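You operate a simulated robot arm through the tools that you are given. There is no shell and no other tool. Be economical: measure what you need, move in short steps, check, and stop when the job is done.

The job below is to be done with a simulated robot arm. You get a single attempt, and the scene is never put back.

TASK
Grease the bare patch of the slide bed, cap the tin and run the carriage over it.
Fine: the whole patch, with the green dauber, which ends in its pot; the carriage ends under the gauge. A coat counts when it lies all over at full strength: go over it till it gets no stronger.

Only the result counts: the job must be done as asked and must still hold three seconds after the hand-in. Knocking over, shifting, dropping, spilling or breaking anything else fails it. Lids that push on must go on centred and level and be pressed home; caps that screw on are set level and turned clockwise until they are tight.

THE ROBOT
A 7-joint arm with a two-finger parallel gripper, fixed in place. Base frame: the origin is at the foot of the arm, x ahead of it, y to its left, z up; the work surface is at about z = 50. Lengths are in mm, angles in rad, forces in N, time in s.
With the tool pointing down near the work surface it reaches from about 220 to 600 mm from the base axis. Its first joint turns from -1.152 to 1.152 rad. Payload 2.6 kg.
Tool frame: the origin (TCP) lies between the finger pads and is the grasp point; the fingertips stand 30 mm ahead of it; z points along the fingers, y is the line along which they close. Largest opening 94 mm; finger width 28, thickness 10; the body of the gripper, 50 by 96 mm, starts 55 mm behind the TCP.
Orientation is that of the tool frame in the base frame, as a unit quaternion [w, x, y, z]. With the fingers straight down and closing along the base's y, the tool's x points along the base's -x, its y along +y and its z along -z.

THE INTERFACE
- The arm moves only by the tool step_arm. Its argument "commands" is one flat list of numbers, 7 for each row, row after row: the closure, from 0 (fully open) to 1 (shut), then the shift along the base's x, y, z in mm, then the turn, a rotation vector about the base's x, y, z in rad. In form: [grip, tx, ty, tz, wx, wy, wz, grip, tx, ty, tz, wx, wy, wz, ...]. A call has 1 to 10 rows; each row shifts and turns the commanded pose from where the row before left it. A row lasts 0.2 s, in which the tool goes at most 50 mm and 0.15 rad; a call with a longer step from one row to the next is refused whole, and so is a gripper value outside its range. Where a pose cannot be reached the arm comes as near as it can. A force on the tool above 40 N (or 10 N above the force at the start of the call, whichever is more), or a blocked arm, ends the call early, and 0.2 s more pass. The fingers move at their own pace (about 72 mm/s each) and stop on an object; they squeeze with about 39 N. The grip force told is the motor's: it shows also when the fingers shut on nothing. Time passes only in rows, and 0.2 s behind the last, so rows that do not move let the fingers close. The reply holds the time, the measured pose of the TCP, the force on the tool along the base axes, the opening and the grip force, in the units named above and with some noise, with the torque about the TCP (base axes, N m) and any sound that the robot's microphone picked up.
- Cameras (640 x 400 px; columns grow to the right, rows downward): "scene" is fixed at [-10, 441.9, 521.8]; the picture's right is [-0.99, -0.12, 0.00], its down [-0.11, 0.91, -0.39] and it looks along [0.05, -0.39, -0.92] (base axes); focal length 214 px, centre (320, 200). "wrist" rides on the gripper at [76, 14, -103] in the tool frame; the picture's right is [-0.18, 0.98, 0.00], its down [-0.75, -0.14, -0.64] and it looks along [-0.63, -0.12, 0.77] (tool axes); focal length 243 px, centre (320, 200). There is no depth. A picture from a camera that has moved, and an enlarged one, comes with that camera's place and axes in the base frame and with its lens.
- snapshot(camera): a new picture of that camera. It takes no simulated time.
- enlarge(camera, box): a new picture of the part [left, top, right, bottom] of that camera's present view, enlarged. It takes no simulated time.
- job_done(): hands the job in; it is judged then, once.

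Go step by step. Nothing tells you positions but the pictures and the camera data: compare them with the known pose of the tool, close in by small moves and look again before you grip or let go. The budget is 120 turns and 84 pictures, counting those below and the enlarged ones. Unless the task says otherwise, let go and move clear before handing in.

The tools are called after "Request:" by a JSON object that holds its "api" and its "payload". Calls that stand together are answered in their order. step_arm: Moves the arm, as the interface text tells. Its arguments: {"type":"object","properties":{"commands":{"type":"array"}},"required":["commands"]} The other tools are called the same way: snapshot (camera) takes a picture; enlarge (camera, box) takes an enlarged picture of a part of a camera's view; job_done () hands the job in.

At the start:

```text
time: 0.0
tool_pos: [334.8, -0.4, 455.5]
orientation: [0.0, 0.0, 1.0, 0.0]
wrist_force: [-0.4, -0.5, -0.5]
ft_torque: [-0.01, 0.01, -0.02]
gripper_width: 93.8
finger_force: 0.0
```

scene: 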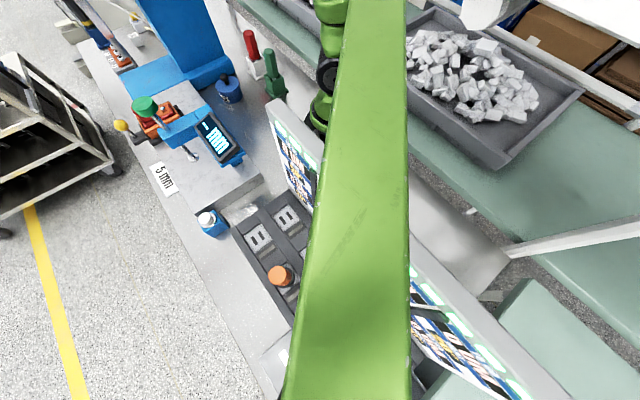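
wrist: 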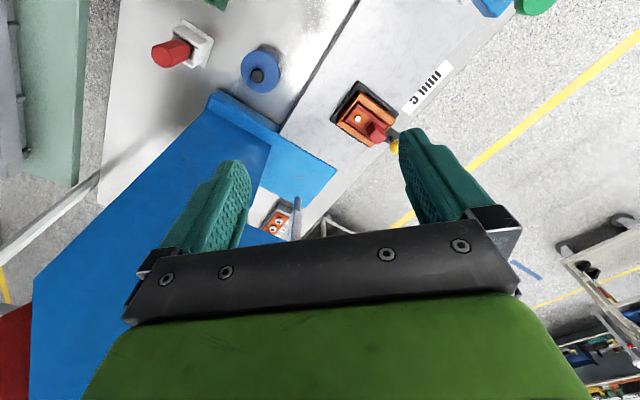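

The arm hides part of the bench; I see a blue gauge, red and green daubers, a blue tin and some fixtures. I'll enlarge the views to identify them.

Request:
{"api": "enlarge", "payload": {"camera": "scene", "box": [60, 0, 320, 162]}}

Request:
{"api": "enlarge", "payload": {"camera": "scene", "box": [140, 140, 340, 265]}}

Request:
{"api": "enlarge", "payload": {"camera": "wrist", "box": [140, 0, 560, 250]}}

```text
2.46 times, centred on (190, 81) of scene
camera zoom: at [-10.0, 441.9, 521.8], right [-0.99, -0.12, 0.0], down [-0.11, 0.91, -0.39], along [0.05, -0.39, -0.92], focal length 528 px, centre (640, 493)
```

zoom: 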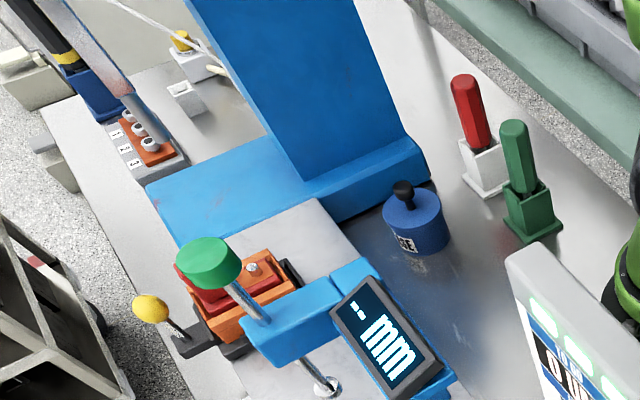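

```text
3.20 times, centred on (240, 202) of scene
camera zoom: at [-10.0, 441.9, 521.8], right [-0.99, -0.12, 0.0], down [-0.11, 0.91, -0.39], along [0.05, -0.39, -0.92], focal length 686 px, centre (576, 192)
```

zoom: 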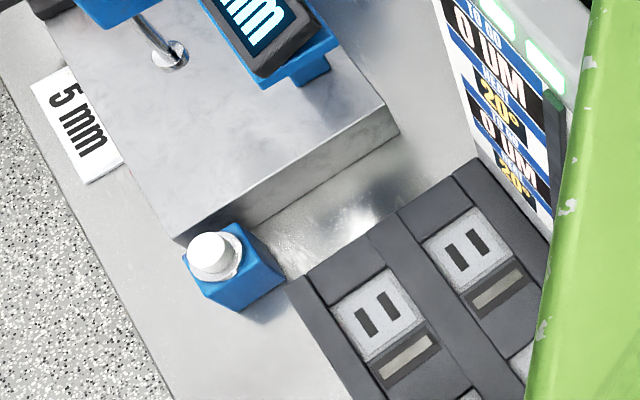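

```text
1.52 times, centred on (350, 125) of wrist
camera zoom: at [258.5, 13.3, 557.9], right [0.18, 0.98, 0.0], down [0.75, -0.14, 0.64], along [0.63, -0.12, -0.77], focal length 370 px, centre (274, 314)
```

zoom: 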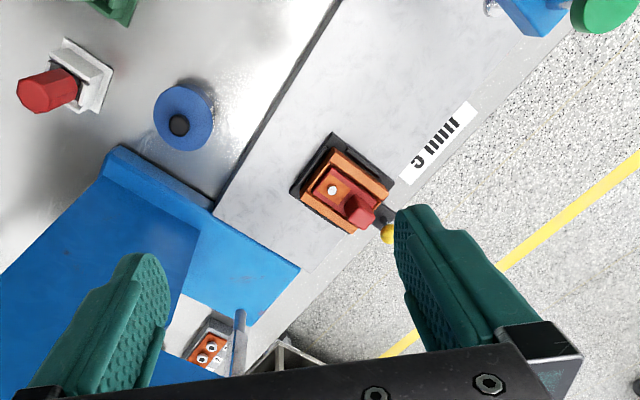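

The carriage appears to be orange with a clamp and yellow handle, the tin blue with a knob lid, and the gauge blue with a green disc. I'll move aside to get better views.

Request:
{"api": "step_arm", "payload": {"commands": [0, -20, -40, 0, 0, 0, 0, 0, -20, -40, 0, 0, 0, 0, 0, -20, -40, 0, 0, 0, 0, 0, -10, -40, 0, 0, 0, 0]}}

Request:
{"api": "snapshot", "payload": {"camera": "scene"}}

Request:
{"api": "snapshot", "payload": {"camera": "wrist"}}

```text
time: 1.0
tool_pos: [264.6, -160.3, 455.6]
orientation: [0.001, -0.001, 1.0, -0.001]
wrist_force: [0.0, -0.9, 0.1]
ft_torque: [0.01, 0.02, 0.0]
gripper_width: 94.0
finger_force: 0.0
```

```text
78 pictures are left
```

scene: 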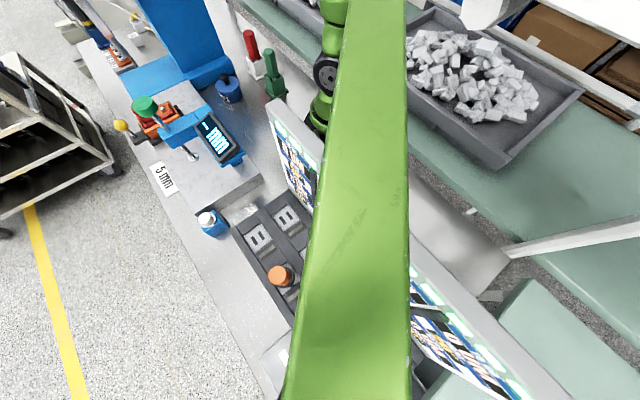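

```text
77 pictures are left
camera wrist: at [189.5, -146.1, 558.3], right [0.18, 0.98, 0.0], down [0.75, -0.14, 0.64], along [0.63, -0.12, -0.77], focal length 243 px, centre (320, 200)
```

wrist: 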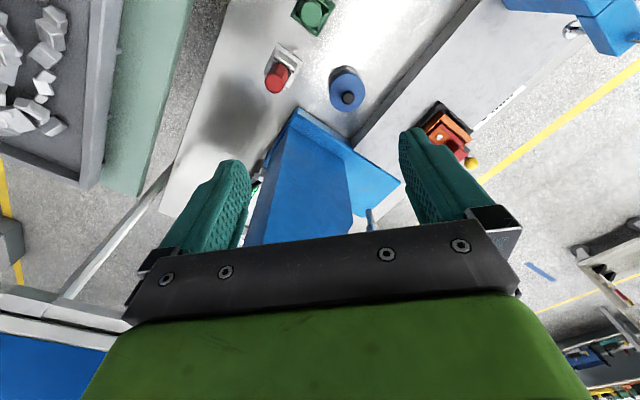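

The green beam in the scene stays put, so I'll use the wrist camera over the bed area at positive y.

Request:
{"api": "step_arm", "payload": {"commands": [0, 0, 48, 0, 0, 0, 0, 0, 0, 48, 0, 0, 0, 0, 0, 0, 48, 0, 0, 0, 0, 0, 0, 48, 0, 0, 0, 0, 0, 0, 48, 0, 0, 0, 0, 0, -10, 48, 0, 0, 0, 0, 0, -20, 20, 0, 0, 0, 0]}}

Request:
{"api": "snapshot", "payload": {"camera": "scene"}}

Request:
{"api": "snapshot", "payload": {"camera": "wrist"}}

```text
time: 2.6
tool_pos: [234.0, 145.1, 454.7]
orientation: [-0.001, 0.001, 1.0, 0.0]
wrist_force: [0.2, 0.1, -0.3]
ft_torque: [0.0, 0.01, 0.02]
gripper_width: 94.2
finger_force: 0.0
```

```text
76 pictures are left
```

scene: 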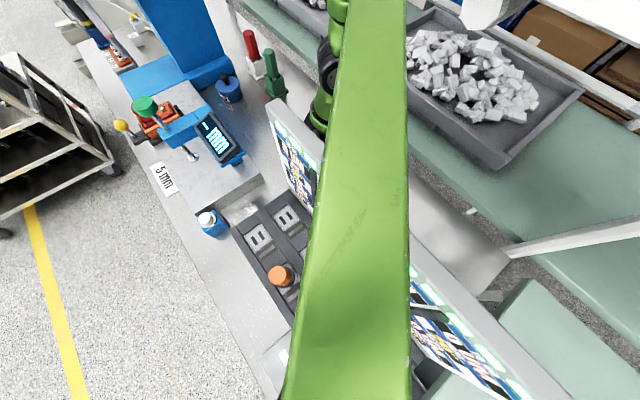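

```text
75 pictures are left
camera wrist: at [159.0, 160.0, 557.4], right [0.19, 0.98, 0.0], down [0.75, -0.14, 0.64], along [0.63, -0.12, -0.77], focal length 243 px, centre (320, 200)
```

wrist: 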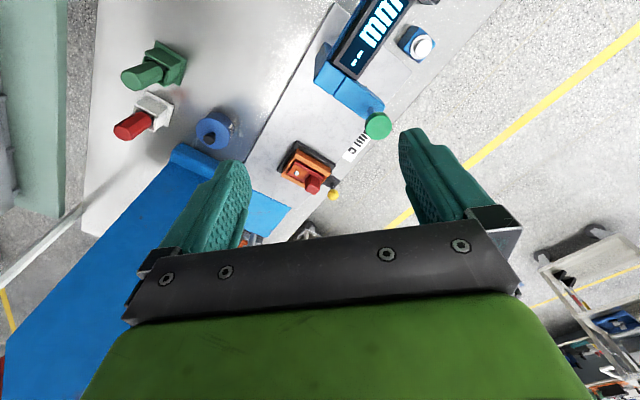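

Request:
{"api": "enlarge", "payload": {"camera": "wrist", "box": [240, 0, 480, 220]}}

Request:
{"api": "enlarge", "payload": {"camera": "wrist", "box": [90, 20, 290, 220]}}

Request:
{"api": "enlarge", "payload": {"camera": "scene", "box": [110, 80, 270, 200]}}

```text
1.82 times, centred on (360, 110) of wrist
camera zoom: at [159.0, 160.0, 557.4], right [0.19, 0.98, 0.0], down [0.75, -0.14, 0.64], along [0.63, -0.12, -0.77], focal length 441 px, centre (247, 364)
```

zoom: 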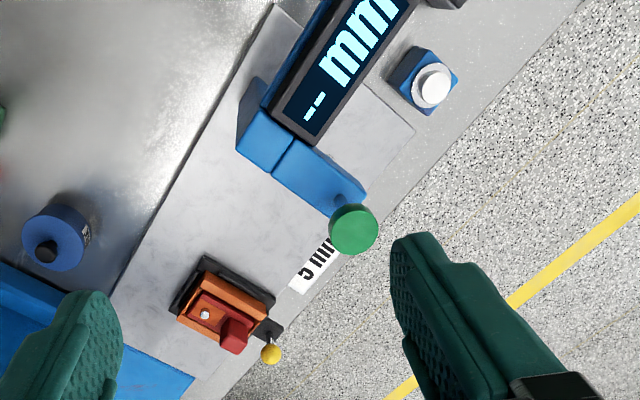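

```text
2.00 times, centred on (190, 120) of wrist
camera zoom: at [159.0, 160.0, 557.4], right [0.19, 0.98, 0.0], down [0.75, -0.14, 0.64], along [0.63, -0.12, -0.77], focal length 485 px, centre (580, 360)
```

zoom: 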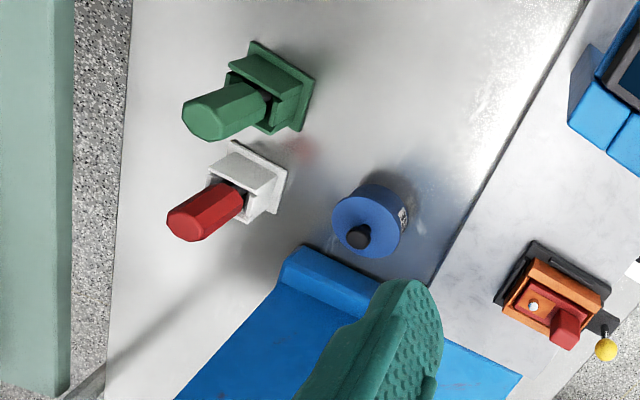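

```text
3.33 times, centred on (190, 140) of scene
camera zoom: at [-10.0, 441.9, 521.8], right [-0.99, -0.12, 0.0], down [-0.11, 0.91, -0.39], along [0.05, -0.39, -0.92], focal length 715 px, centre (753, 400)
```

zoom: 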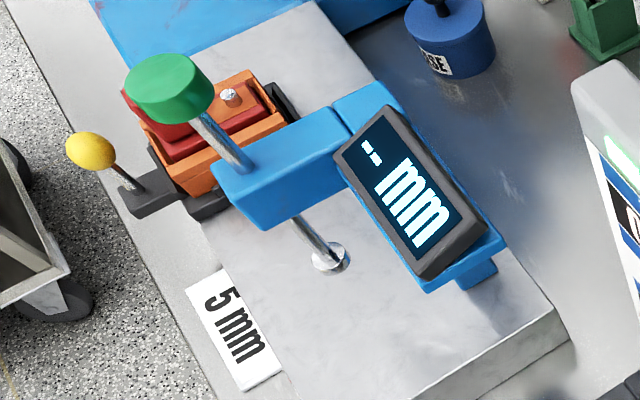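

Request:
{"api": "step_arm", "payload": {"commands": [0, 10, -30, -10, 0, 0, 0.14, 0, 10, -30, -10, 0, 0, 0.14, 0, 10, -30, -10, 0, 0, 0.14, 0, 10, -30, -10, 0, 0, 0.14, 0, 10, -20, -10, 0, 0, 0.14, 0, 0, 0, -10, 0, 0, 0.14, 0, 0, 0, -10, 0, 0, 0.14]}}

Request:
{"api": "snapshot", "payload": {"camera": "wrist"}}

```text
time: 4.2
tool_pos: [284.1, 5.9, 384.7]
orientation: [0.0, -0.472, 0.882, 0.0]
wrist_force: [-0.4, -0.2, -1.1]
ft_torque: [-0.02, -0.01, 0.01]
gripper_width: 93.8
finger_force: 0.1
```

```text
71 pictures are left
camera wrist: at [230.6, -49.0, 487.4], right [-0.72, 0.7, 0.0], down [0.54, 0.55, 0.64], along [0.45, 0.46, -0.77], focal length 243 px, centre (320, 200)
```

wrist: 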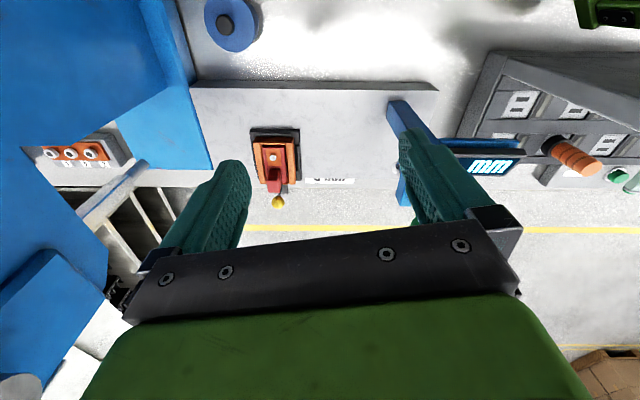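

Request:
{"api": "enlarge", "payload": {"camera": "wrist", "box": [190, 70, 450, 215]}}

Request:
{"api": "enlarge", "payload": {"camera": "wrist", "box": [200, 0, 300, 60]}}

```text
2.46 times, centred on (320, 142) of wrist
camera zoom: at [230.6, -49.0, 487.4], right [-0.72, 0.7, 0.0], down [0.54, 0.55, 0.64], along [0.45, 0.46, -0.77], focal length 597 px, centre (320, 342)
```

zoom: 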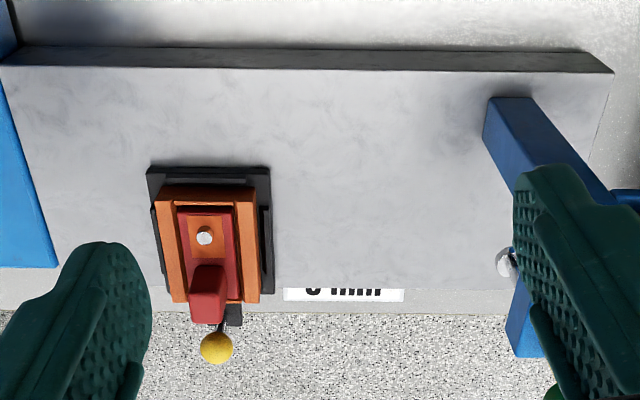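

```text
6.40 times, centred on (250, 30) of wrist
camera zoom: at [230.6, -49.0, 487.4], right [-0.72, 0.7, 0.0], down [0.54, 0.55, 0.64], along [0.45, 0.46, -0.77], focal length 1553 px, centre (768, 1288)
```

zoom: 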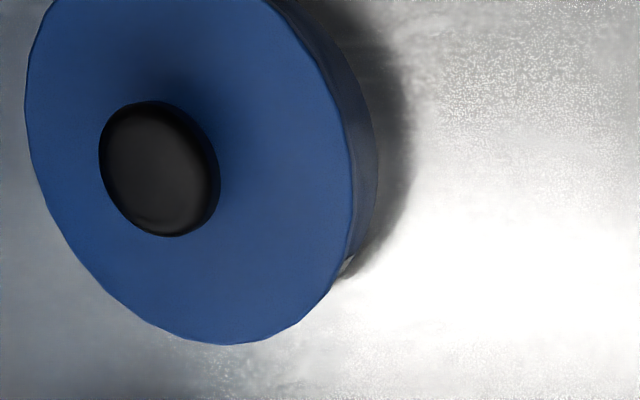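

The aligned view shows the bed running along [-0.72, 0.7], with the carriage at its far end and the gauge near the other. I'll go lower to look for the patch.

Request:
{"api": "step_arm", "payload": {"commands": [0, 10, 0, -40, 0, 0, 0, 0, 10, 0, -40, 0, 0, 0, 0, 5, 5, -35, 0, 0, 0]}}

Request:
{"api": "snapshot", "payload": {"camera": "wrist"}}

```text
time: 5.0
tool_pos: [310.9, 13.2, 267.5]
orientation: [0.001, -0.47, 0.883, 0.0]
wrist_force: [-0.3, -0.3, -0.5]
ft_torque: [-0.02, 0.02, -0.03]
gripper_width: 94.0
finger_force: 0.1
```

```text
68 pictures are left
camera wrist: at [256.5, -42.7, 371.1], right [-0.71, 0.7, 0.0], down [0.54, 0.55, 0.64], along [0.45, 0.46, -0.77], focal length 243 px, centre (320, 200)
```

wrist: 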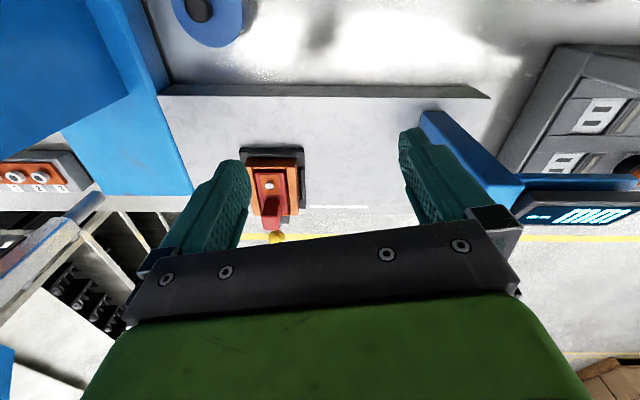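

Request:
{"api": "enlarge", "payload": {"camera": "wrist", "box": [225, 75, 385, 245]}}

Request:
{"api": "enlarge", "payload": {"camera": "wrist", "box": [300, 75, 490, 215]}}

```text
2.35 times, centred on (305, 160) of wrist
camera zoom: at [256.5, -42.7, 371.1], right [-0.71, 0.7, 0.0], down [0.54, 0.55, 0.64], along [0.45, 0.46, -0.77], focal length 571 px, centre (355, 294)
```

zoom: 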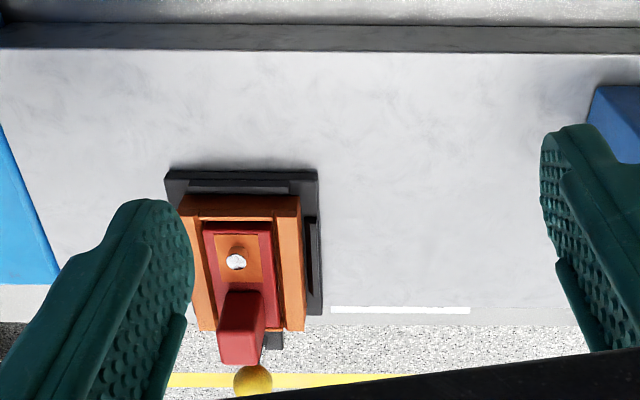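

```text
2.86 times, centred on (395, 145) of wrist
camera zoom: at [256.5, -42.7, 371.1], right [-0.71, 0.7, 0.0], down [0.54, 0.55, 0.64], along [0.45, 0.46, -0.77], focal length 693 px, centre (106, 357)
```

zoom: 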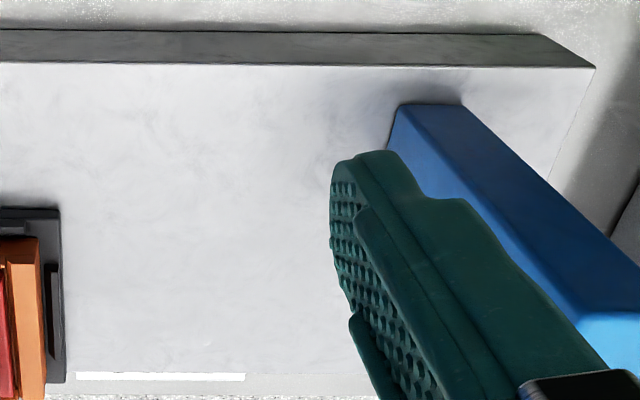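

Request:
{"api": "enlarge", "payload": {"camera": "scene", "box": [100, 85, 200, 148]}}

Request:
{"api": "enlarge", "payload": {"camera": "scene", "box": [160, 130, 270, 245]}}

```text
6.35 times, centred on (150, 116) of scene
camera zoom: at [-10.0, 441.9, 521.8], right [-0.99, -0.12, 0.0], down [-0.11, 0.91, -0.39], along [0.05, -0.39, -0.92], focal length 1362 px, centre (1399, 730)
```

zoom: 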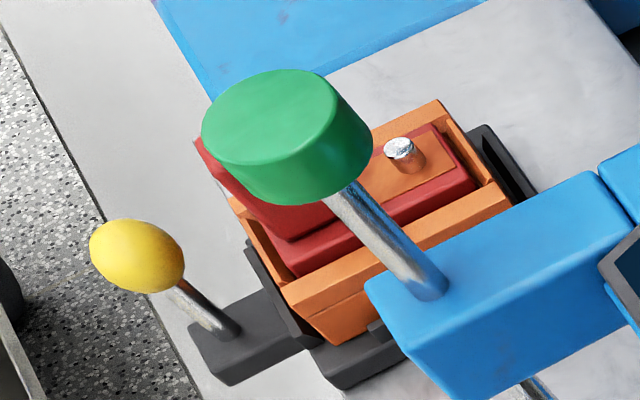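

```text
3.48 times, centred on (215, 188) of scene
camera zoom: at [-10.0, 441.9, 521.8], right [-0.99, -0.12, 0.0], down [-0.11, 0.91, -0.39], along [0.05, -0.39, -0.92], focal length 746 px, centre (685, 244)
```

zoom: 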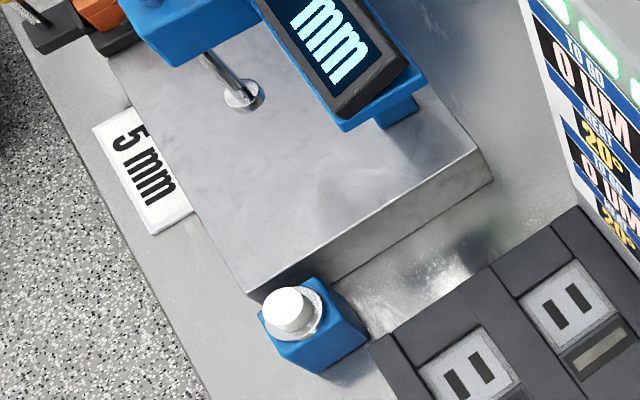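

Request:
{"api": "step_arm", "payload": {"commands": [0, 20, -15, -20, 0, 0, 0, 0, 10, -5, -30, 0, 0, 0]}}

Request:
{"api": "enlarge", "payload": {"camera": "wrist", "box": [220, 60, 400, 240]}}

```text
time: 5.6
tool_pos: [340.6, -9.8, 217.5]
orientation: [-0.001, -0.471, 0.882, 0.0]
wrist_force: [-0.1, -0.1, -0.2]
ft_torque: [0.01, -0.01, 0.0]
gripper_width: 94.0
finger_force: 0.2
```

```text
2.22 times, centred on (310, 150) of wrist
camera zoom: at [286.9, -64.5, 320.6], right [-0.71, 0.7, 0.0], down [0.54, 0.55, 0.64], along [0.45, 0.46, -0.77], focal length 539 px, centre (342, 311)
```

zoom: 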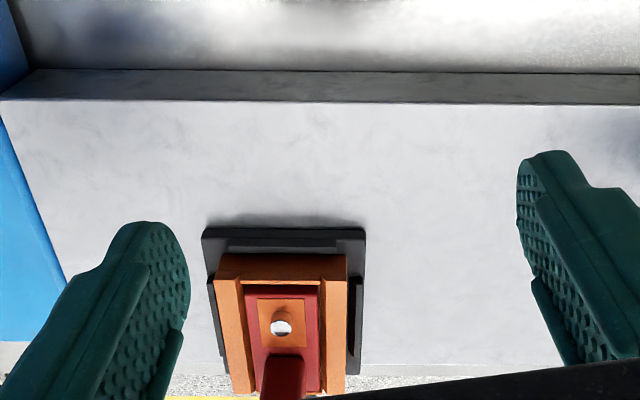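

Request:
{"api": "step_arm", "payload": {"commands": [0, 5, 5, 30, 0, 0, 0, 0, 10, 10, 20, -0.1, 0.098, 0, 0, 10, 10, 0, -0.1, 0.098, 0, 0, 10, 10, 0, -0.1, 0.098, 0, 0, 5, 5, 0, -0.1, 0.098, 0, 0, 0, 0, 0, -0.1, 0.098, 0]}}

Request:
{"api": "snapshot", "payload": {"camera": "wrist"}}

```text
time: 7.0
tool_pos: [377.9, 32.5, 271.1]
orientation: [-0.326, -0.443, 0.829, -0.104]
wrist_force: [0.1, -0.9, 0.8]
ft_torque: [-0.02, -0.02, -0.01]
gripper_width: 93.8
finger_force: 0.1
```

```text
62 pictures are left
camera wrist: at [384.0, 37.0, 399.1], right [-0.71, 0.7, 0.0], down [0.7, 0.71, 0.0], along [0.0, 0.0, -1.0], focal length 243 px, centre (320, 200)
```

wrist: 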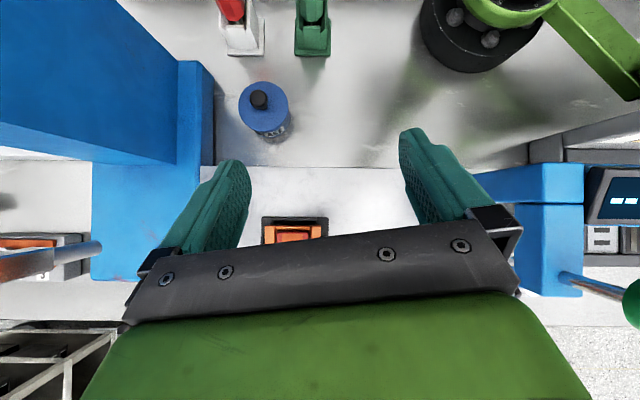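

Request:
{"api": "step_arm", "payload": {"commands": [0, -30, -30, 0, 0, 0, 0, 0, -12, -32, 0, 0, 0, 0]}}

Request:
{"api": "snapshot", "payload": {"camera": "wrist"}}

Request:
{"api": "enlarge", "payload": {"camera": "wrist", "box": [230, 140, 390, 260]}}

```text
time: 7.6
tool_pos: [337.5, -33.4, 270.4]
orientation: [-0.327, -0.442, 0.829, -0.103]
wrist_force: [-0.1, -0.3, -1.4]
ft_torque: [0.0, 0.0, -0.02]
gripper_width: 93.8
finger_force: 0.2
```

```text
61 pictures are left
camera wrist: at [343.5, -28.3, 399.2], right [-0.71, 0.7, 0.0], down [0.7, 0.71, 0.0], along [0.0, 0.0, -1.0], focal length 243 px, centre (320, 200)
```

wrist: 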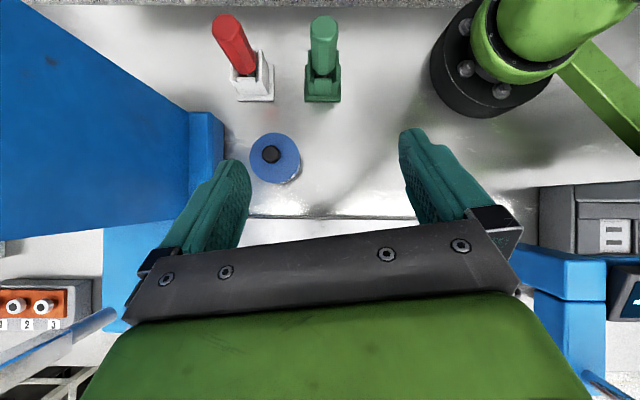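

```text
3.33 times, centred on (310, 200) of wrist
camera zoom: at [343.5, -28.3, 399.2], right [-0.71, 0.7, 0.0], down [0.7, 0.71, 0.0], along [0.0, 0.0, -1.0], focal length 809 px, centre (353, 200)
```

zoom: 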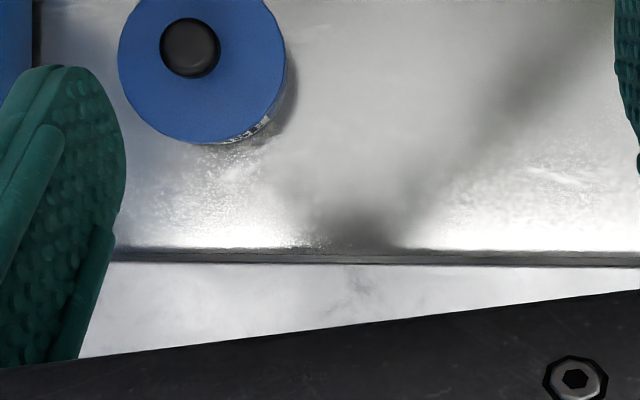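

Two overhead views put the bench at z≈0, the bed top near 50, the tin around (348,-118), and the green dauber around (218,-145). I'll look at the carriage from straight above next.

Request:
{"api": "step_arm", "payload": {"commands": [0, 30, 30, 0, 0, 0, 0, 0, 30, 30, 0, 0, 0, 0, 0, 25, 35, 0, 0, 0, 0, 0, 15, 20, 0, 0, 0, 0]}}

Request:
{"api": "snapshot", "payload": {"camera": "wrist"}}

Request:
{"api": "enlarge", "payload": {"camera": "wrist", "box": [220, 90, 420, 230]}}

```text
time: 8.6
tool_pos: [430.0, 77.2, 270.4]
orientation: [-0.326, -0.444, 0.828, -0.104]
wrist_force: [-0.1, -0.4, -0.5]
ft_torque: [0.03, 0.0, -0.02]
gripper_width: 93.9
finger_force: 0.0
out of reach, approached as far as the arm can: row 4
```

```text
59 pictures are left
camera wrist: at [434.3, 82.4, 398.8], right [-0.72, 0.7, 0.0], down [0.7, 0.72, 0.0], along [0.0, 0.0, -1.0], focal length 243 px, centre (320, 200)
```

wrist: 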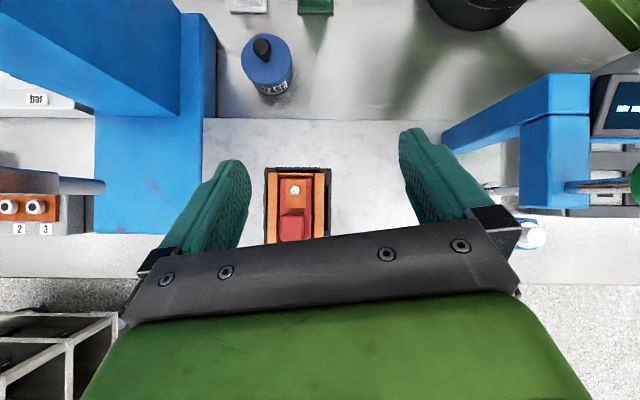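

```text
2.86 times, centred on (320, 160) of wrist
camera zoom: at [434.3, 82.4, 398.8], right [-0.72, 0.7, 0.0], down [0.7, 0.72, 0.0], along [0.0, 0.0, -1.0], focal length 693 px, centre (320, 314)
```

zoom: 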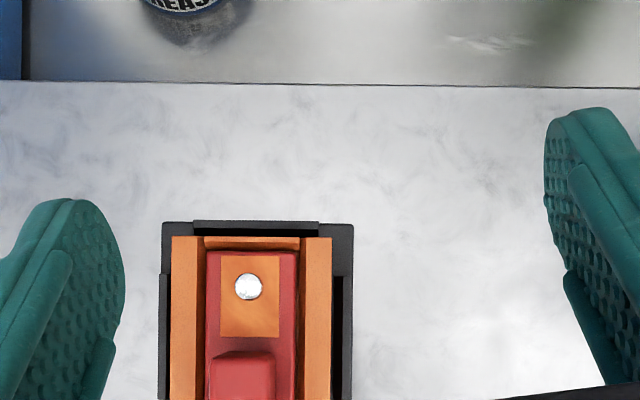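

I still can't tell the patch from the carriage. I'll level the tool, swing round and look from the outer side.

Request:
{"api": "step_arm", "payload": {"commands": [0, -10, -10, 20, 0.1, -0.098, 0, 0, -10, -10, 0, 0.1, -0.098, 0, 0, -10, -10, 0, 0.1, -0.098, 0, 0, -10, -10, 0, 0.1, -0.098, 0, 0, 0, 0, 0, 0.1, -0.098, 0, 0, 0, 0, 0, 0, 0, -0.14, 0, 0, 0, 0, 0, 0, -0.14, 0, 0, 0, 0, 0, 0, -0.14, 0, 0, 0, 0, 0, 0, -0.14, 0, 0, 0, 0, 0, 0, -0.14]}}

Request:
{"api": "step_arm", "payload": {"commands": [0, 0, 0, 0, 0, 0, -0.14, 0, 0, 0, 0, 0, 0, -0.14, 0, 0, 0, 0, 0, 0, -0.14, 0, 0, 0, 0, 0, 0, -0.14, 0, 0, 0, 0, 0, 0, -0.14, 0, 0, 0, 0, 0, 0, -0.14, 0, 0, 0, 0, 0, 0, -0.14, 0, 0, 0, 0, 0, 0, -0.14, 0, 0, 0, 0, 0, 0, -0.14, 0, 0, 0, 0, 0, 0, -0.14]}}

Request:
{"api": "snapshot", "payload": {"camera": "wrist"}}

```text
time: 10.8
tool_pos: [389.1, 35.2, 290.9]
orientation: [0.0, -0.138, 0.99, 0.001]
wrist_force: [-0.2, 0.2, -0.3]
ft_torque: [0.03, -0.01, -0.01]
gripper_width: 93.9
finger_force: 0.1
```

```text
time: 13.0
tool_pos: [388.6, 34.8, 289.7]
orientation: [0.0, 0.532, 0.847, 0.001]
wrist_force: [0.1, -0.4, 0.9]
ft_torque: [-0.01, 0.0, 0.03]
gripper_width: 94.0
finger_force: 0.1
```

```text
57 pictures are left
camera wrist: at [369.3, 110.1, 392.9], right [0.97, 0.26, 0.0], down [0.2, -0.74, 0.64], along [0.17, -0.62, -0.77], focal length 243 px, centre (320, 200)
```

wrist: 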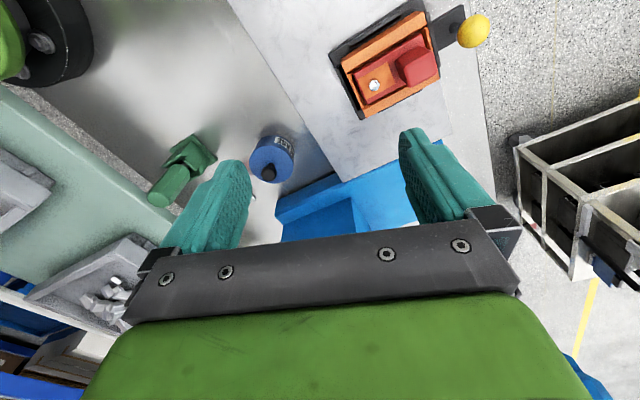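

Request:
{"api": "enlarge", "payload": {"camera": "wrist", "box": [320, 0, 500, 130]}}

Request:
{"api": "enlarge", "payload": {"camera": "wrist", "box": [130, 110, 310, 220]}}

```text
3.08 times, centred on (410, 65) of wrist
camera zoom: at [369.3, 110.1, 392.9], right [0.97, 0.26, 0.0], down [0.2, -0.74, 0.64], along [0.17, -0.62, -0.77], focal length 746 px, centre (43, 615)
```

zoom: 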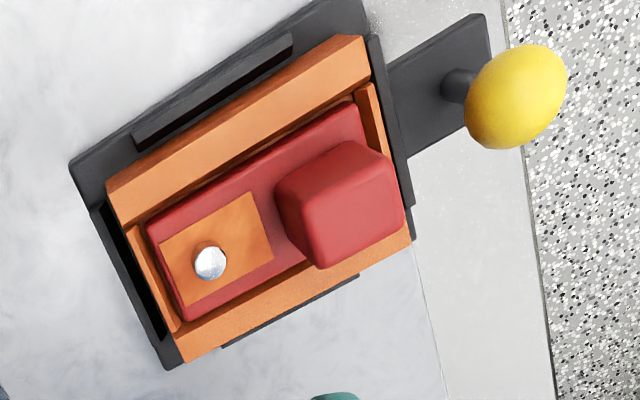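

```text
3.56 times, centred on (220, 165) of wrist
camera zoom: at [369.3, 110.1, 392.9], right [0.97, 0.26, 0.0], down [0.2, -0.74, 0.64], along [0.17, -0.62, -0.77], focal length 863 px, centre (676, 324)
```

zoom: 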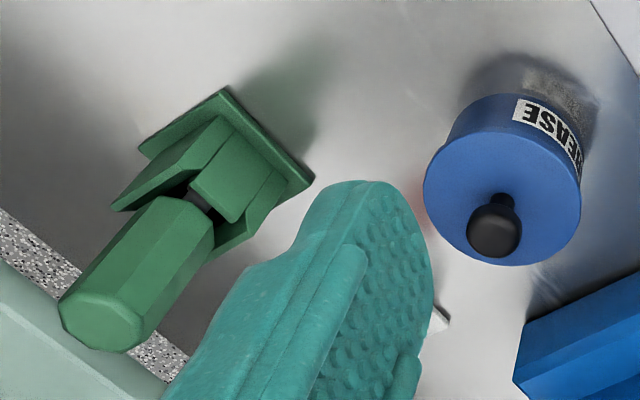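

The black plate with the yellow knob looks like the carriage, and the tin is lidded. I'll swing back and inspect the bed between carriage and gauge closely for the patch.

Request:
{"api": "step_arm", "payload": {"commands": [0, -10, 0, 0, 0, 0, 0.14, 0, -10, 0, 0, 0, 0, 0.14, 0, -10, 0, 0, 0, 0, 0.14, 0, -10, 0, 0, 0, 0, 0.14, 0, -10, 0, 0, 0, 0, 0.14, 0, -10, 0, 0, 0, 0, 0.14, 0, -10, 0, 0, 0, 0, 0.14, 0, 0, 0, 0, 0, 0, 0.14, 0, 0, 0, 0, 0, 0, 0.14, 0, 0, 0, 0, 0, 0, 0.14]}}

Request:
{"api": "step_arm", "payload": {"commands": [0, 0, 0, -20, 0, 0, 0.14, 0, 0, 0, -20, 0, 0, 0.14, 0, 0, 5, -20, 0, 0, 0.14, 0, 0, 5, -20, 0, 0, 0.14, 0, 0, 5, 0, 0, 0, 0.1]}}

Request:
{"api": "snapshot", "payload": {"camera": "wrist"}}

Request:
{"api": "enlarge", "payload": {"camera": "wrist", "box": [210, 30, 450, 220]}}

```text
time: 15.2
tool_pos: [319.2, 34.7, 289.6]
orientation: [0.0, -0.14, 0.99, 0.0]
wrist_force: [-0.8, -0.3, -1.3]
ft_torque: [-0.03, -0.01, -0.01]
gripper_width: 93.9
finger_force: 0.0
```

```text
time: 16.4
tool_pos: [317.6, 50.6, 209.9]
orientation: [-0.001, -0.454, 0.891, 0.0]
wrist_force: [-0.6, 0.2, 0.0]
ft_torque: [0.01, 0.0, 0.0]
gripper_width: 93.9
finger_force: 0.0
```

```text
54 pictures are left
camera wrist: at [262.0, -2.1, 313.2], right [-0.69, 0.73, 0.0], down [0.56, 0.53, 0.64], along [0.47, 0.44, -0.77], focal length 243 px, centre (320, 200)
```

wrist: 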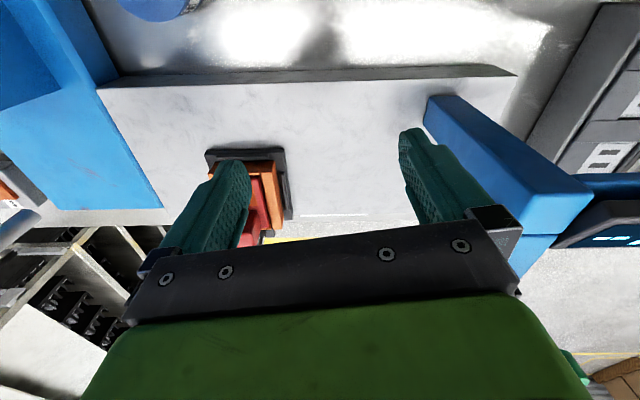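

```text
2.11 times, centred on (330, 125) of wrist
camera zoom: at [262.0, -2.1, 313.2], right [-0.69, 0.73, 0.0], down [0.56, 0.53, 0.64], along [0.47, 0.44, -0.77], focal length 511 px, centre (299, 358)
```

zoom: 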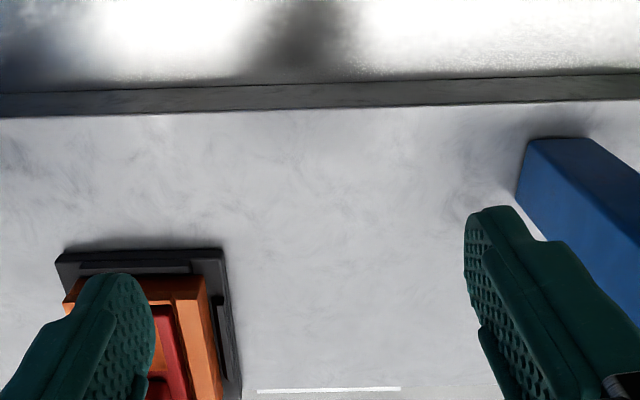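

No patch shows on the grey bed. I'll look at the console side at positive y in case the slide is there.

Request:
{"api": "step_arm", "payload": {"commands": [0, -5, 0, 45, 0, 0, 0, 0, -10, 0, 45, 0, 0, 0, 0, -15, 10, 45, 0, 0, 0.1, 0, -15, 20, 45, 0, 0, 0.14, 0, -15, 20, 0, 0, 0, 0.14, 0, -15, 20, 0, 0, 0, 0.14, 0, -10, 20, 0, 0, 0, 0.14]}}

Request:
{"api": "snapshot", "payload": {"camera": "wrist"}}

```text
refused: row 4 steps farther than a row can; nothing moved
```

```text
52 pictures are left
camera wrist: at [262.0, -2.1, 313.2], right [-0.69, 0.73, 0.0], down [0.56, 0.53, 0.64], along [0.47, 0.44, -0.77], focal length 243 px, centre (320, 200)
```

wrist: 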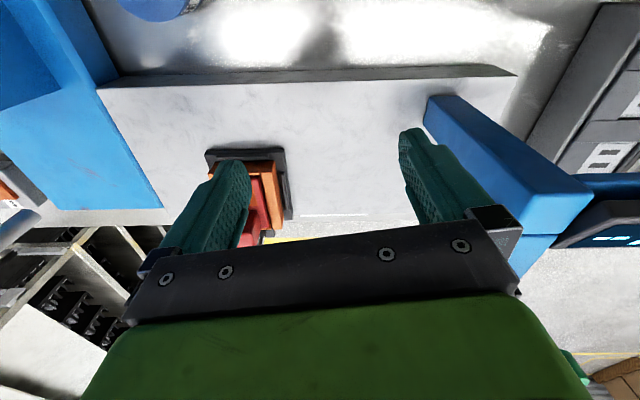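

Request:
{"api": "step_arm", "payload": {"commands": [0, -5, 0, 40, 0, 0, 0, 0, -10, 0, 40, 0, 0, 0, 0, -15, 10, 40, 0, 0, 0.1, 0, -15, 15, 40, 0, 0, 0.14, 0, -15, 20, 0, 0, 0, 0.14, 0, -15, 20, 0, 0, 0, 0.14, 0, -10, 20, 0, 0, 0, 0.14]}}

Request:
{"api": "snapshot", "payload": {"camera": "wrist"}}

```text
time: 18.0
tool_pos: [234.9, 135.3, 368.7]
orientation: [0.0, 0.718, -0.696, 0.0]
wrist_force: [-0.3, -0.2, -0.4]
ft_torque: [0.01, -0.01, 0.02]
gripper_width: 94.3
finger_force: 0.1
```

```text
51 pictures are left
camera wrist: at [223.4, 60.3, 470.8], right [-0.99, 0.15, 0.0], down [0.12, 0.76, 0.64], along [0.1, 0.63, -0.77], focal length 243 px, centre (320, 200)
```

wrist: 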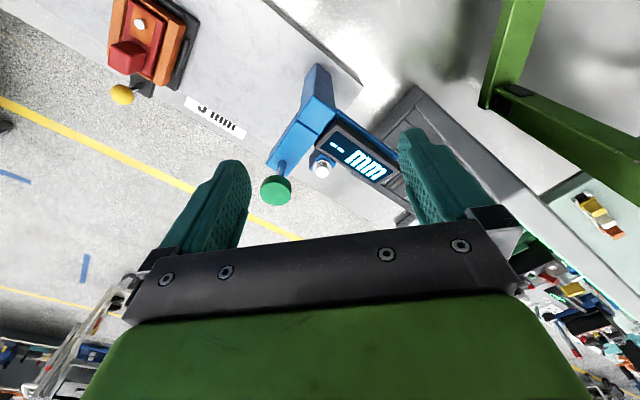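

Request:
{"api": "enlarge", "payload": {"camera": "wrist", "box": [90, 0, 400, 200]}}

Request:
{"api": "enlarge", "payload": {"camera": "wrist", "box": [95, 0, 215, 110]}}

```text
2.00 times, centred on (245, 100) of wrist
camera zoom: at [223.4, 60.3, 470.8], right [-0.99, 0.15, 0.0], down [0.12, 0.76, 0.64], along [0.1, 0.63, -0.77], focal length 485 px, centre (470, 400)
```

zoom: 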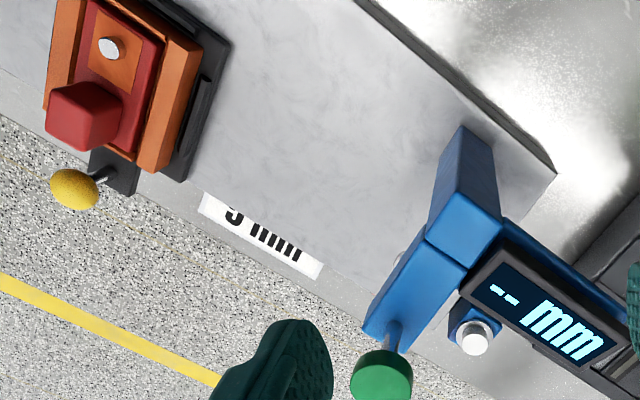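

```text
3.64 times, centred on (155, 55) of wrist
camera zoom: at [223.4, 60.3, 470.8], right [-0.99, 0.15, 0.0], down [0.12, 0.76, 0.64], along [0.1, 0.63, -0.77], focal length 882 px, centre (920, 727)
```

zoom: 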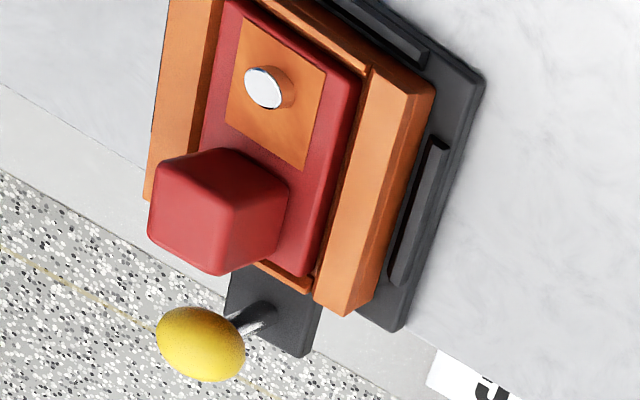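

Request:
{"api": "enlarge", "payload": {"camera": "wrist", "box": [180, 20, 310, 140]}}

Request:
{"api": "enlarge", "payload": {"camera": "scene", "box": [150, 130, 250, 210]}}

```text
3.33 times, centred on (245, 80) of wrist
camera zoom: at [223.4, 60.3, 470.8], right [-0.99, 0.15, 0.0], down [0.12, 0.76, 0.64], along [0.1, 0.63, -0.77], focal length 809 px, centre (570, 600)
```

zoom: 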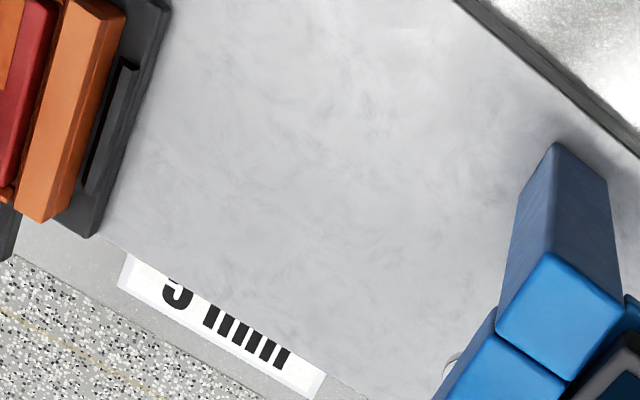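

```text
5.00 times, centred on (200, 170) of scene
camera zoom: at [-10.0, 441.9, 521.8], right [-0.99, -0.12, 0.0], down [-0.11, 0.91, -0.39], along [0.05, -0.39, -0.92], focal length 1072 px, centre (920, 350)
```

zoom: 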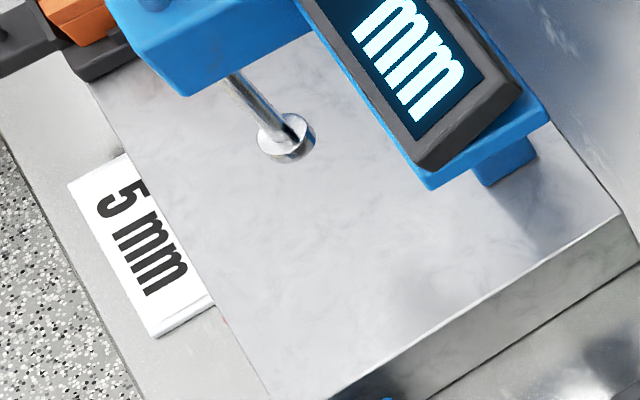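

No patch is obvious yet. I'll try a low grazing view across the bed, where a bare patch should reflect differently.

Request:
{"api": "step_arm", "payload": {"commands": [0, 20, -10, 0, 0, 0, -0.14, 0, 20, -10, 0, 0, 0, -0.14, 0, 20, -10, 0, 0, 0, -0.14, 0, 20, -12, 0, 0, 0, -0.14, 0, 15, -12, 0, 0, 0, -0.1, 0, 15, -13, -30, 0.1, -0.1, 0, 0, 0, 0, -40, 0.1, -0.1, 0, 0, 0, 0, -40, 0.1, -0.1, 0, 0, 0, 0, -35, 0.06, -0.06, 0, 0, 0, 0, -35, 0, 0, 0]}}

Request:
{"api": "snapshot", "payload": {"camera": "wrist"}}

Request:
{"api": "enlarge", "payload": {"camera": "wrist", "box": [200, 60, 460, 230]}}

```text
time: 20.2
tool_pos: [345.4, 67.7, 190.4]
orientation: [0.239, -0.438, 0.863, 0.078]
wrist_force: [0.1, 0.5, -0.1]
ft_torque: [-0.02, 0.01, 0.01]
gripper_width: 93.8
finger_force: 0.0
```

```text
46 pictures are left
camera wrist: at [260.9, -13.6, 241.6], right [-0.69, 0.73, 0.01], down [0.27, 0.24, 0.93], along [0.68, 0.65, -0.36], focal length 243 px, centre (320, 200)
```

wrist: 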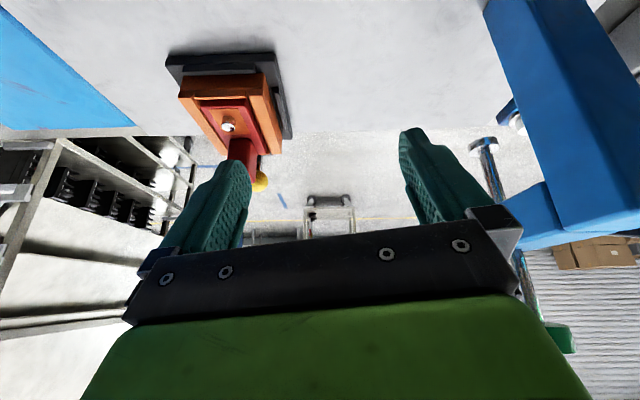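

```text
2.35 times, centred on (330, 145) of wrist
camera zoom: at [260.9, -13.6, 241.6], right [-0.69, 0.73, 0.01], down [0.27, 0.24, 0.93], along [0.68, 0.65, -0.36], focal length 571 px, centre (296, 329)
```

zoom: 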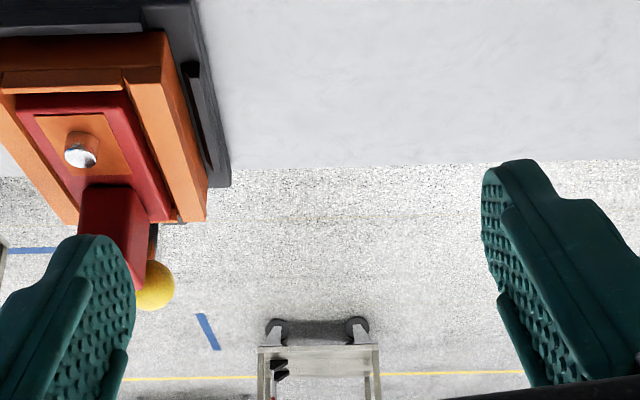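

Request:
{"api": "enlarge", "payload": {"camera": "scene", "box": [160, 140, 224, 180]}}

Request:
{"api": "enlarge", "payload": {"camera": "wrist", "box": [260, 0, 500, 140]}}

```text
10.00 times, centred on (192, 160) of scene
camera zoom: at [-10.0, 441.9, 521.8], right [-0.99, -0.12, 0.0], down [-0.11, 0.91, -0.39], along [0.05, -0.39, -0.92], focal length 2145 px, centre (1600, 600)
```

zoom: 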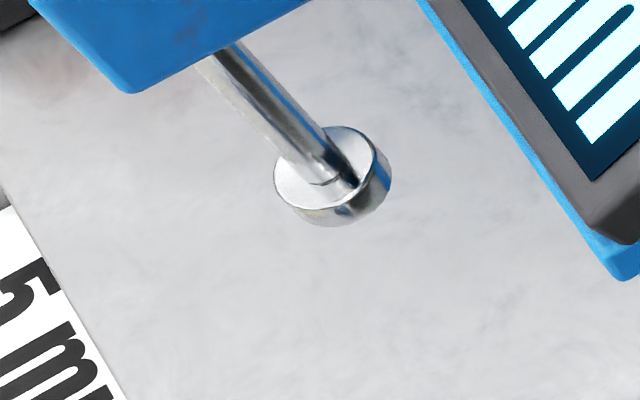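

```text
2.67 times, centred on (380, 70) of wrist
camera zoom: at [260.9, -13.6, 241.6], right [-0.69, 0.73, 0.01], down [0.27, 0.24, 0.93], along [0.68, 0.65, -0.36], focal length 647 px, centre (160, 547)
```

zoom: 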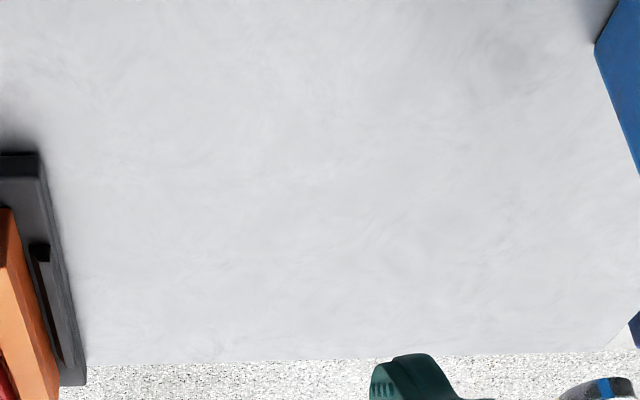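

Still nothing on the grey bed. I'll check what the yellow-knobbed unit is by approaching its knob at about (517,127,113).

Request:
{"api": "step_arm", "payload": {"commands": [0, 0, 0, 20, -0.1, 0.1, 0, 0, 20, 5, 20, -0.1, 0.1, 0, 0, 30, 10, 0, -0.1, 0.1, 0, 0, 30, 10, 0, -0.06, 0.06, 0, 0, 30, 10, 0, 0, 0, 0, 0, 30, 10, 0, 0, 0, 0, 0, 20, 10, 0, 0, 0, 0, 0, 10, 4, 0, 0, 0, 0]}}

Request:
{"api": "snapshot", "payload": {"camera": "wrist"}}

```text
time: 22.0
tool_pos: [512.4, 127.3, 230.8]
orientation: [0.0, -0.451, 0.892, 0.0]
wrist_force: [-0.9, 1.1, -0.1]
ft_torque: [-0.01, 0.0, -0.01]
gripper_width: 93.7
finger_force: 0.0
```

```text
42 pictures are left
camera wrist: at [457.7, 75.5, 333.2], right [-0.68, 0.73, 0.0], down [0.56, 0.53, 0.64], along [0.47, 0.44, -0.77], focal length 243 px, centre (320, 200)
```

wrist: 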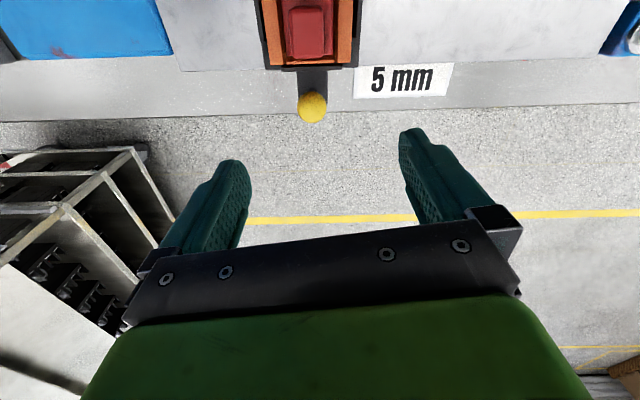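

The knob agrees with (518,124). I'll lower around it and check.

Request:
{"api": "step_arm", "payload": {"commands": [0, 6, -3, -30, 0, 0, 0, 0, 0, 0, -30, 0, 0, 0, 0, 0, 0, -30, 0, 0, 0, 0, 0, 0, -20, 0, 0, 0]}}

Request:
{"api": "snapshot", "payload": {"camera": "wrist"}}

```text
time: 23.0
tool_pos: [518.6, 122.4, 118.7]
orientation: [0.001, -0.452, 0.892, 0.0]
wrist_force: [-0.3, -0.6, -0.1]
ft_torque: [-0.02, 0.0, -0.02]
gripper_width: 93.9
finger_force: 0.1
```

```text
41 pictures are left
camera wrist: at [463.0, 70.3, 221.8], right [-0.69, 0.73, 0.0], down [0.56, 0.53, 0.64], along [0.47, 0.44, -0.77], focal length 243 px, centre (320, 200)
```

wrist: 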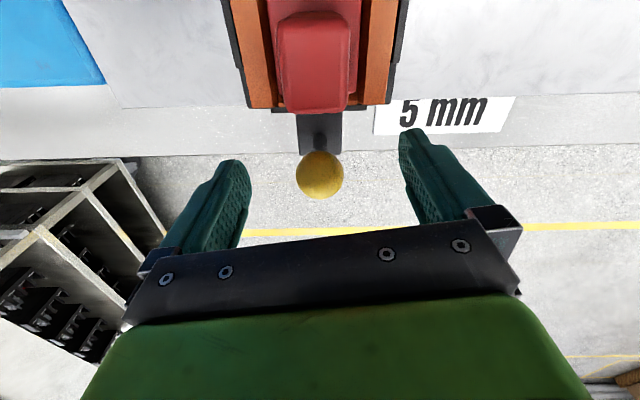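

The knob sits between the fingers at z≈109. I'll grip it and nudge gently along the bed to learn what moves.

Request:
{"api": "step_arm", "payload": {"commands": [0, 0, 0, -8, 0, 0, 0, 0.5, 0, 0, 0, 0, 0, 0, 1, 0, 0, 0, 0, 0, 0, 1, 0, 0, 0, 0, 0, 0, 1, 0, 0, 0, 0, 0, 0]}}

Request:
{"api": "step_arm", "payload": {"commands": [1, -3, 3, 0, 0, 0, 0, 1, -3, 3, 0, 0, 0, 0, 1, -2, 2, 0, 0, 0, 0]}}

Request:
{"api": "snapshot", "payload": {"camera": "wrist"}}

```text
time: 24.2
tool_pos: [520.6, 123.0, 112.4]
orientation: [0.0, -0.452, 0.892, 0.001]
wrist_force: [-1.6, 0.2, -1.2]
ft_torque: [0.17, -0.06, -0.06]
gripper_width: 27.4
finger_force: 45.7
```

```text
time: 25.0
tool_pos: [510.7, 131.6, 111.3]
orientation: [-0.001, -0.453, 0.892, 0.0]
wrist_force: [3.8, -1.5, -8.1]
ft_torque: [-0.22, 0.01, -0.14]
gripper_width: 27.6
finger_force: 45.2
```

```text
40 pictures are left
camera wrist: at [456.0, 79.1, 214.2], right [-0.68, 0.73, 0.0], down [0.56, 0.53, 0.64], along [0.47, 0.44, -0.77], focal length 243 px, centre (320, 200)
```

wrist: 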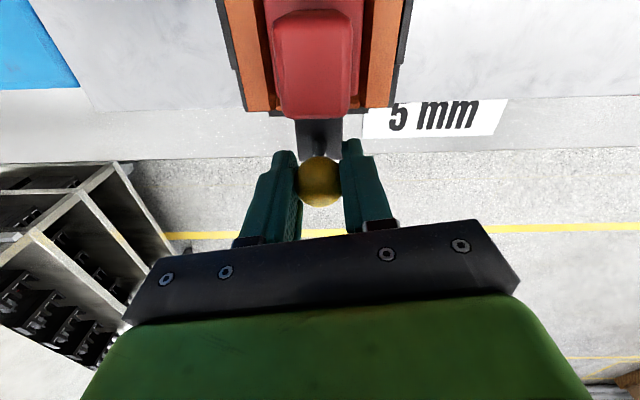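

The whole black sled slides freely, so it is the carriage and the grey plate is the slide bed. The patch may be hidden beneath it, so I'll slide it back toward the blue end a little and look.

Request:
{"api": "step_arm", "payload": {"commands": [1, 7, -7, 0, 0, 0, 0, 1, 8, -8, 0, 0, 0, 0, 1, 8, -8, 0, 0, 0, 0, 1, 8, -8, 0, 0, 0, 0, 1, 8, -8, 0, 0, 0, 0]}}

Request:
{"api": "snapshot", "payload": {"camera": "wrist"}}

Request:
{"api": "enlarge", "payload": {"camera": "scene", "box": [90, 80, 270, 240]}}

```text
time: 26.2
tool_pos: [550.9, 92.0, 111.3]
orientation: [0.0, -0.453, 0.892, 0.0]
wrist_force: [-8.4, -7.5, -3.3]
ft_torque: [-0.55, 0.02, -0.08]
gripper_width: 27.7
finger_force: 45.0
```

```text
39 pictures are left
camera wrist: at [495.7, 39.3, 214.2], right [-0.68, 0.73, 0.0], down [0.56, 0.53, 0.64], along [0.47, 0.44, -0.77], focal length 243 px, centre (320, 200)
```

wrist: 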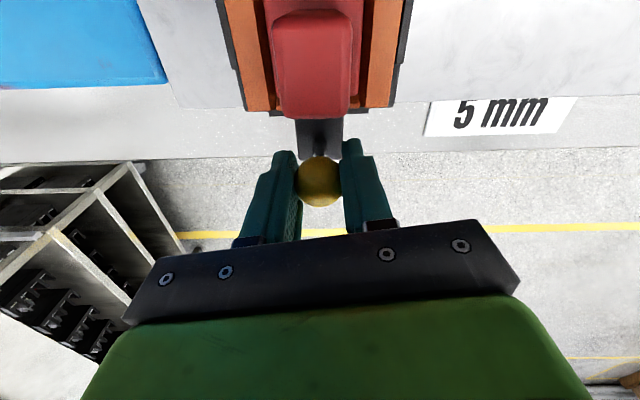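

```text
2.50 times, centred on (180, 160) of scene
camera zoom: at [-10.0, 441.9, 521.8], right [-0.99, -0.12, 0.0], down [-0.11, 0.91, -0.39], along [0.05, -0.39, -0.92], focal length 536 px, centre (670, 300)
```

zoom: 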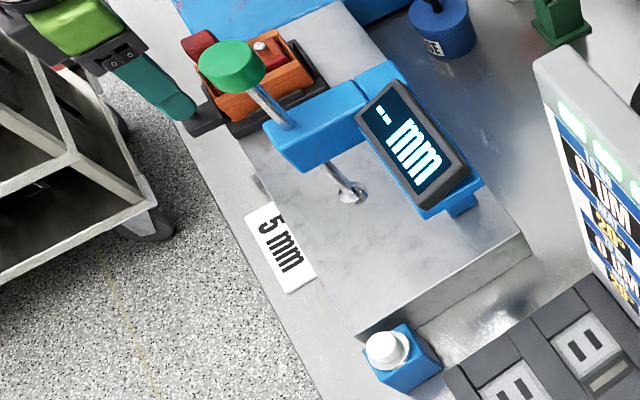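

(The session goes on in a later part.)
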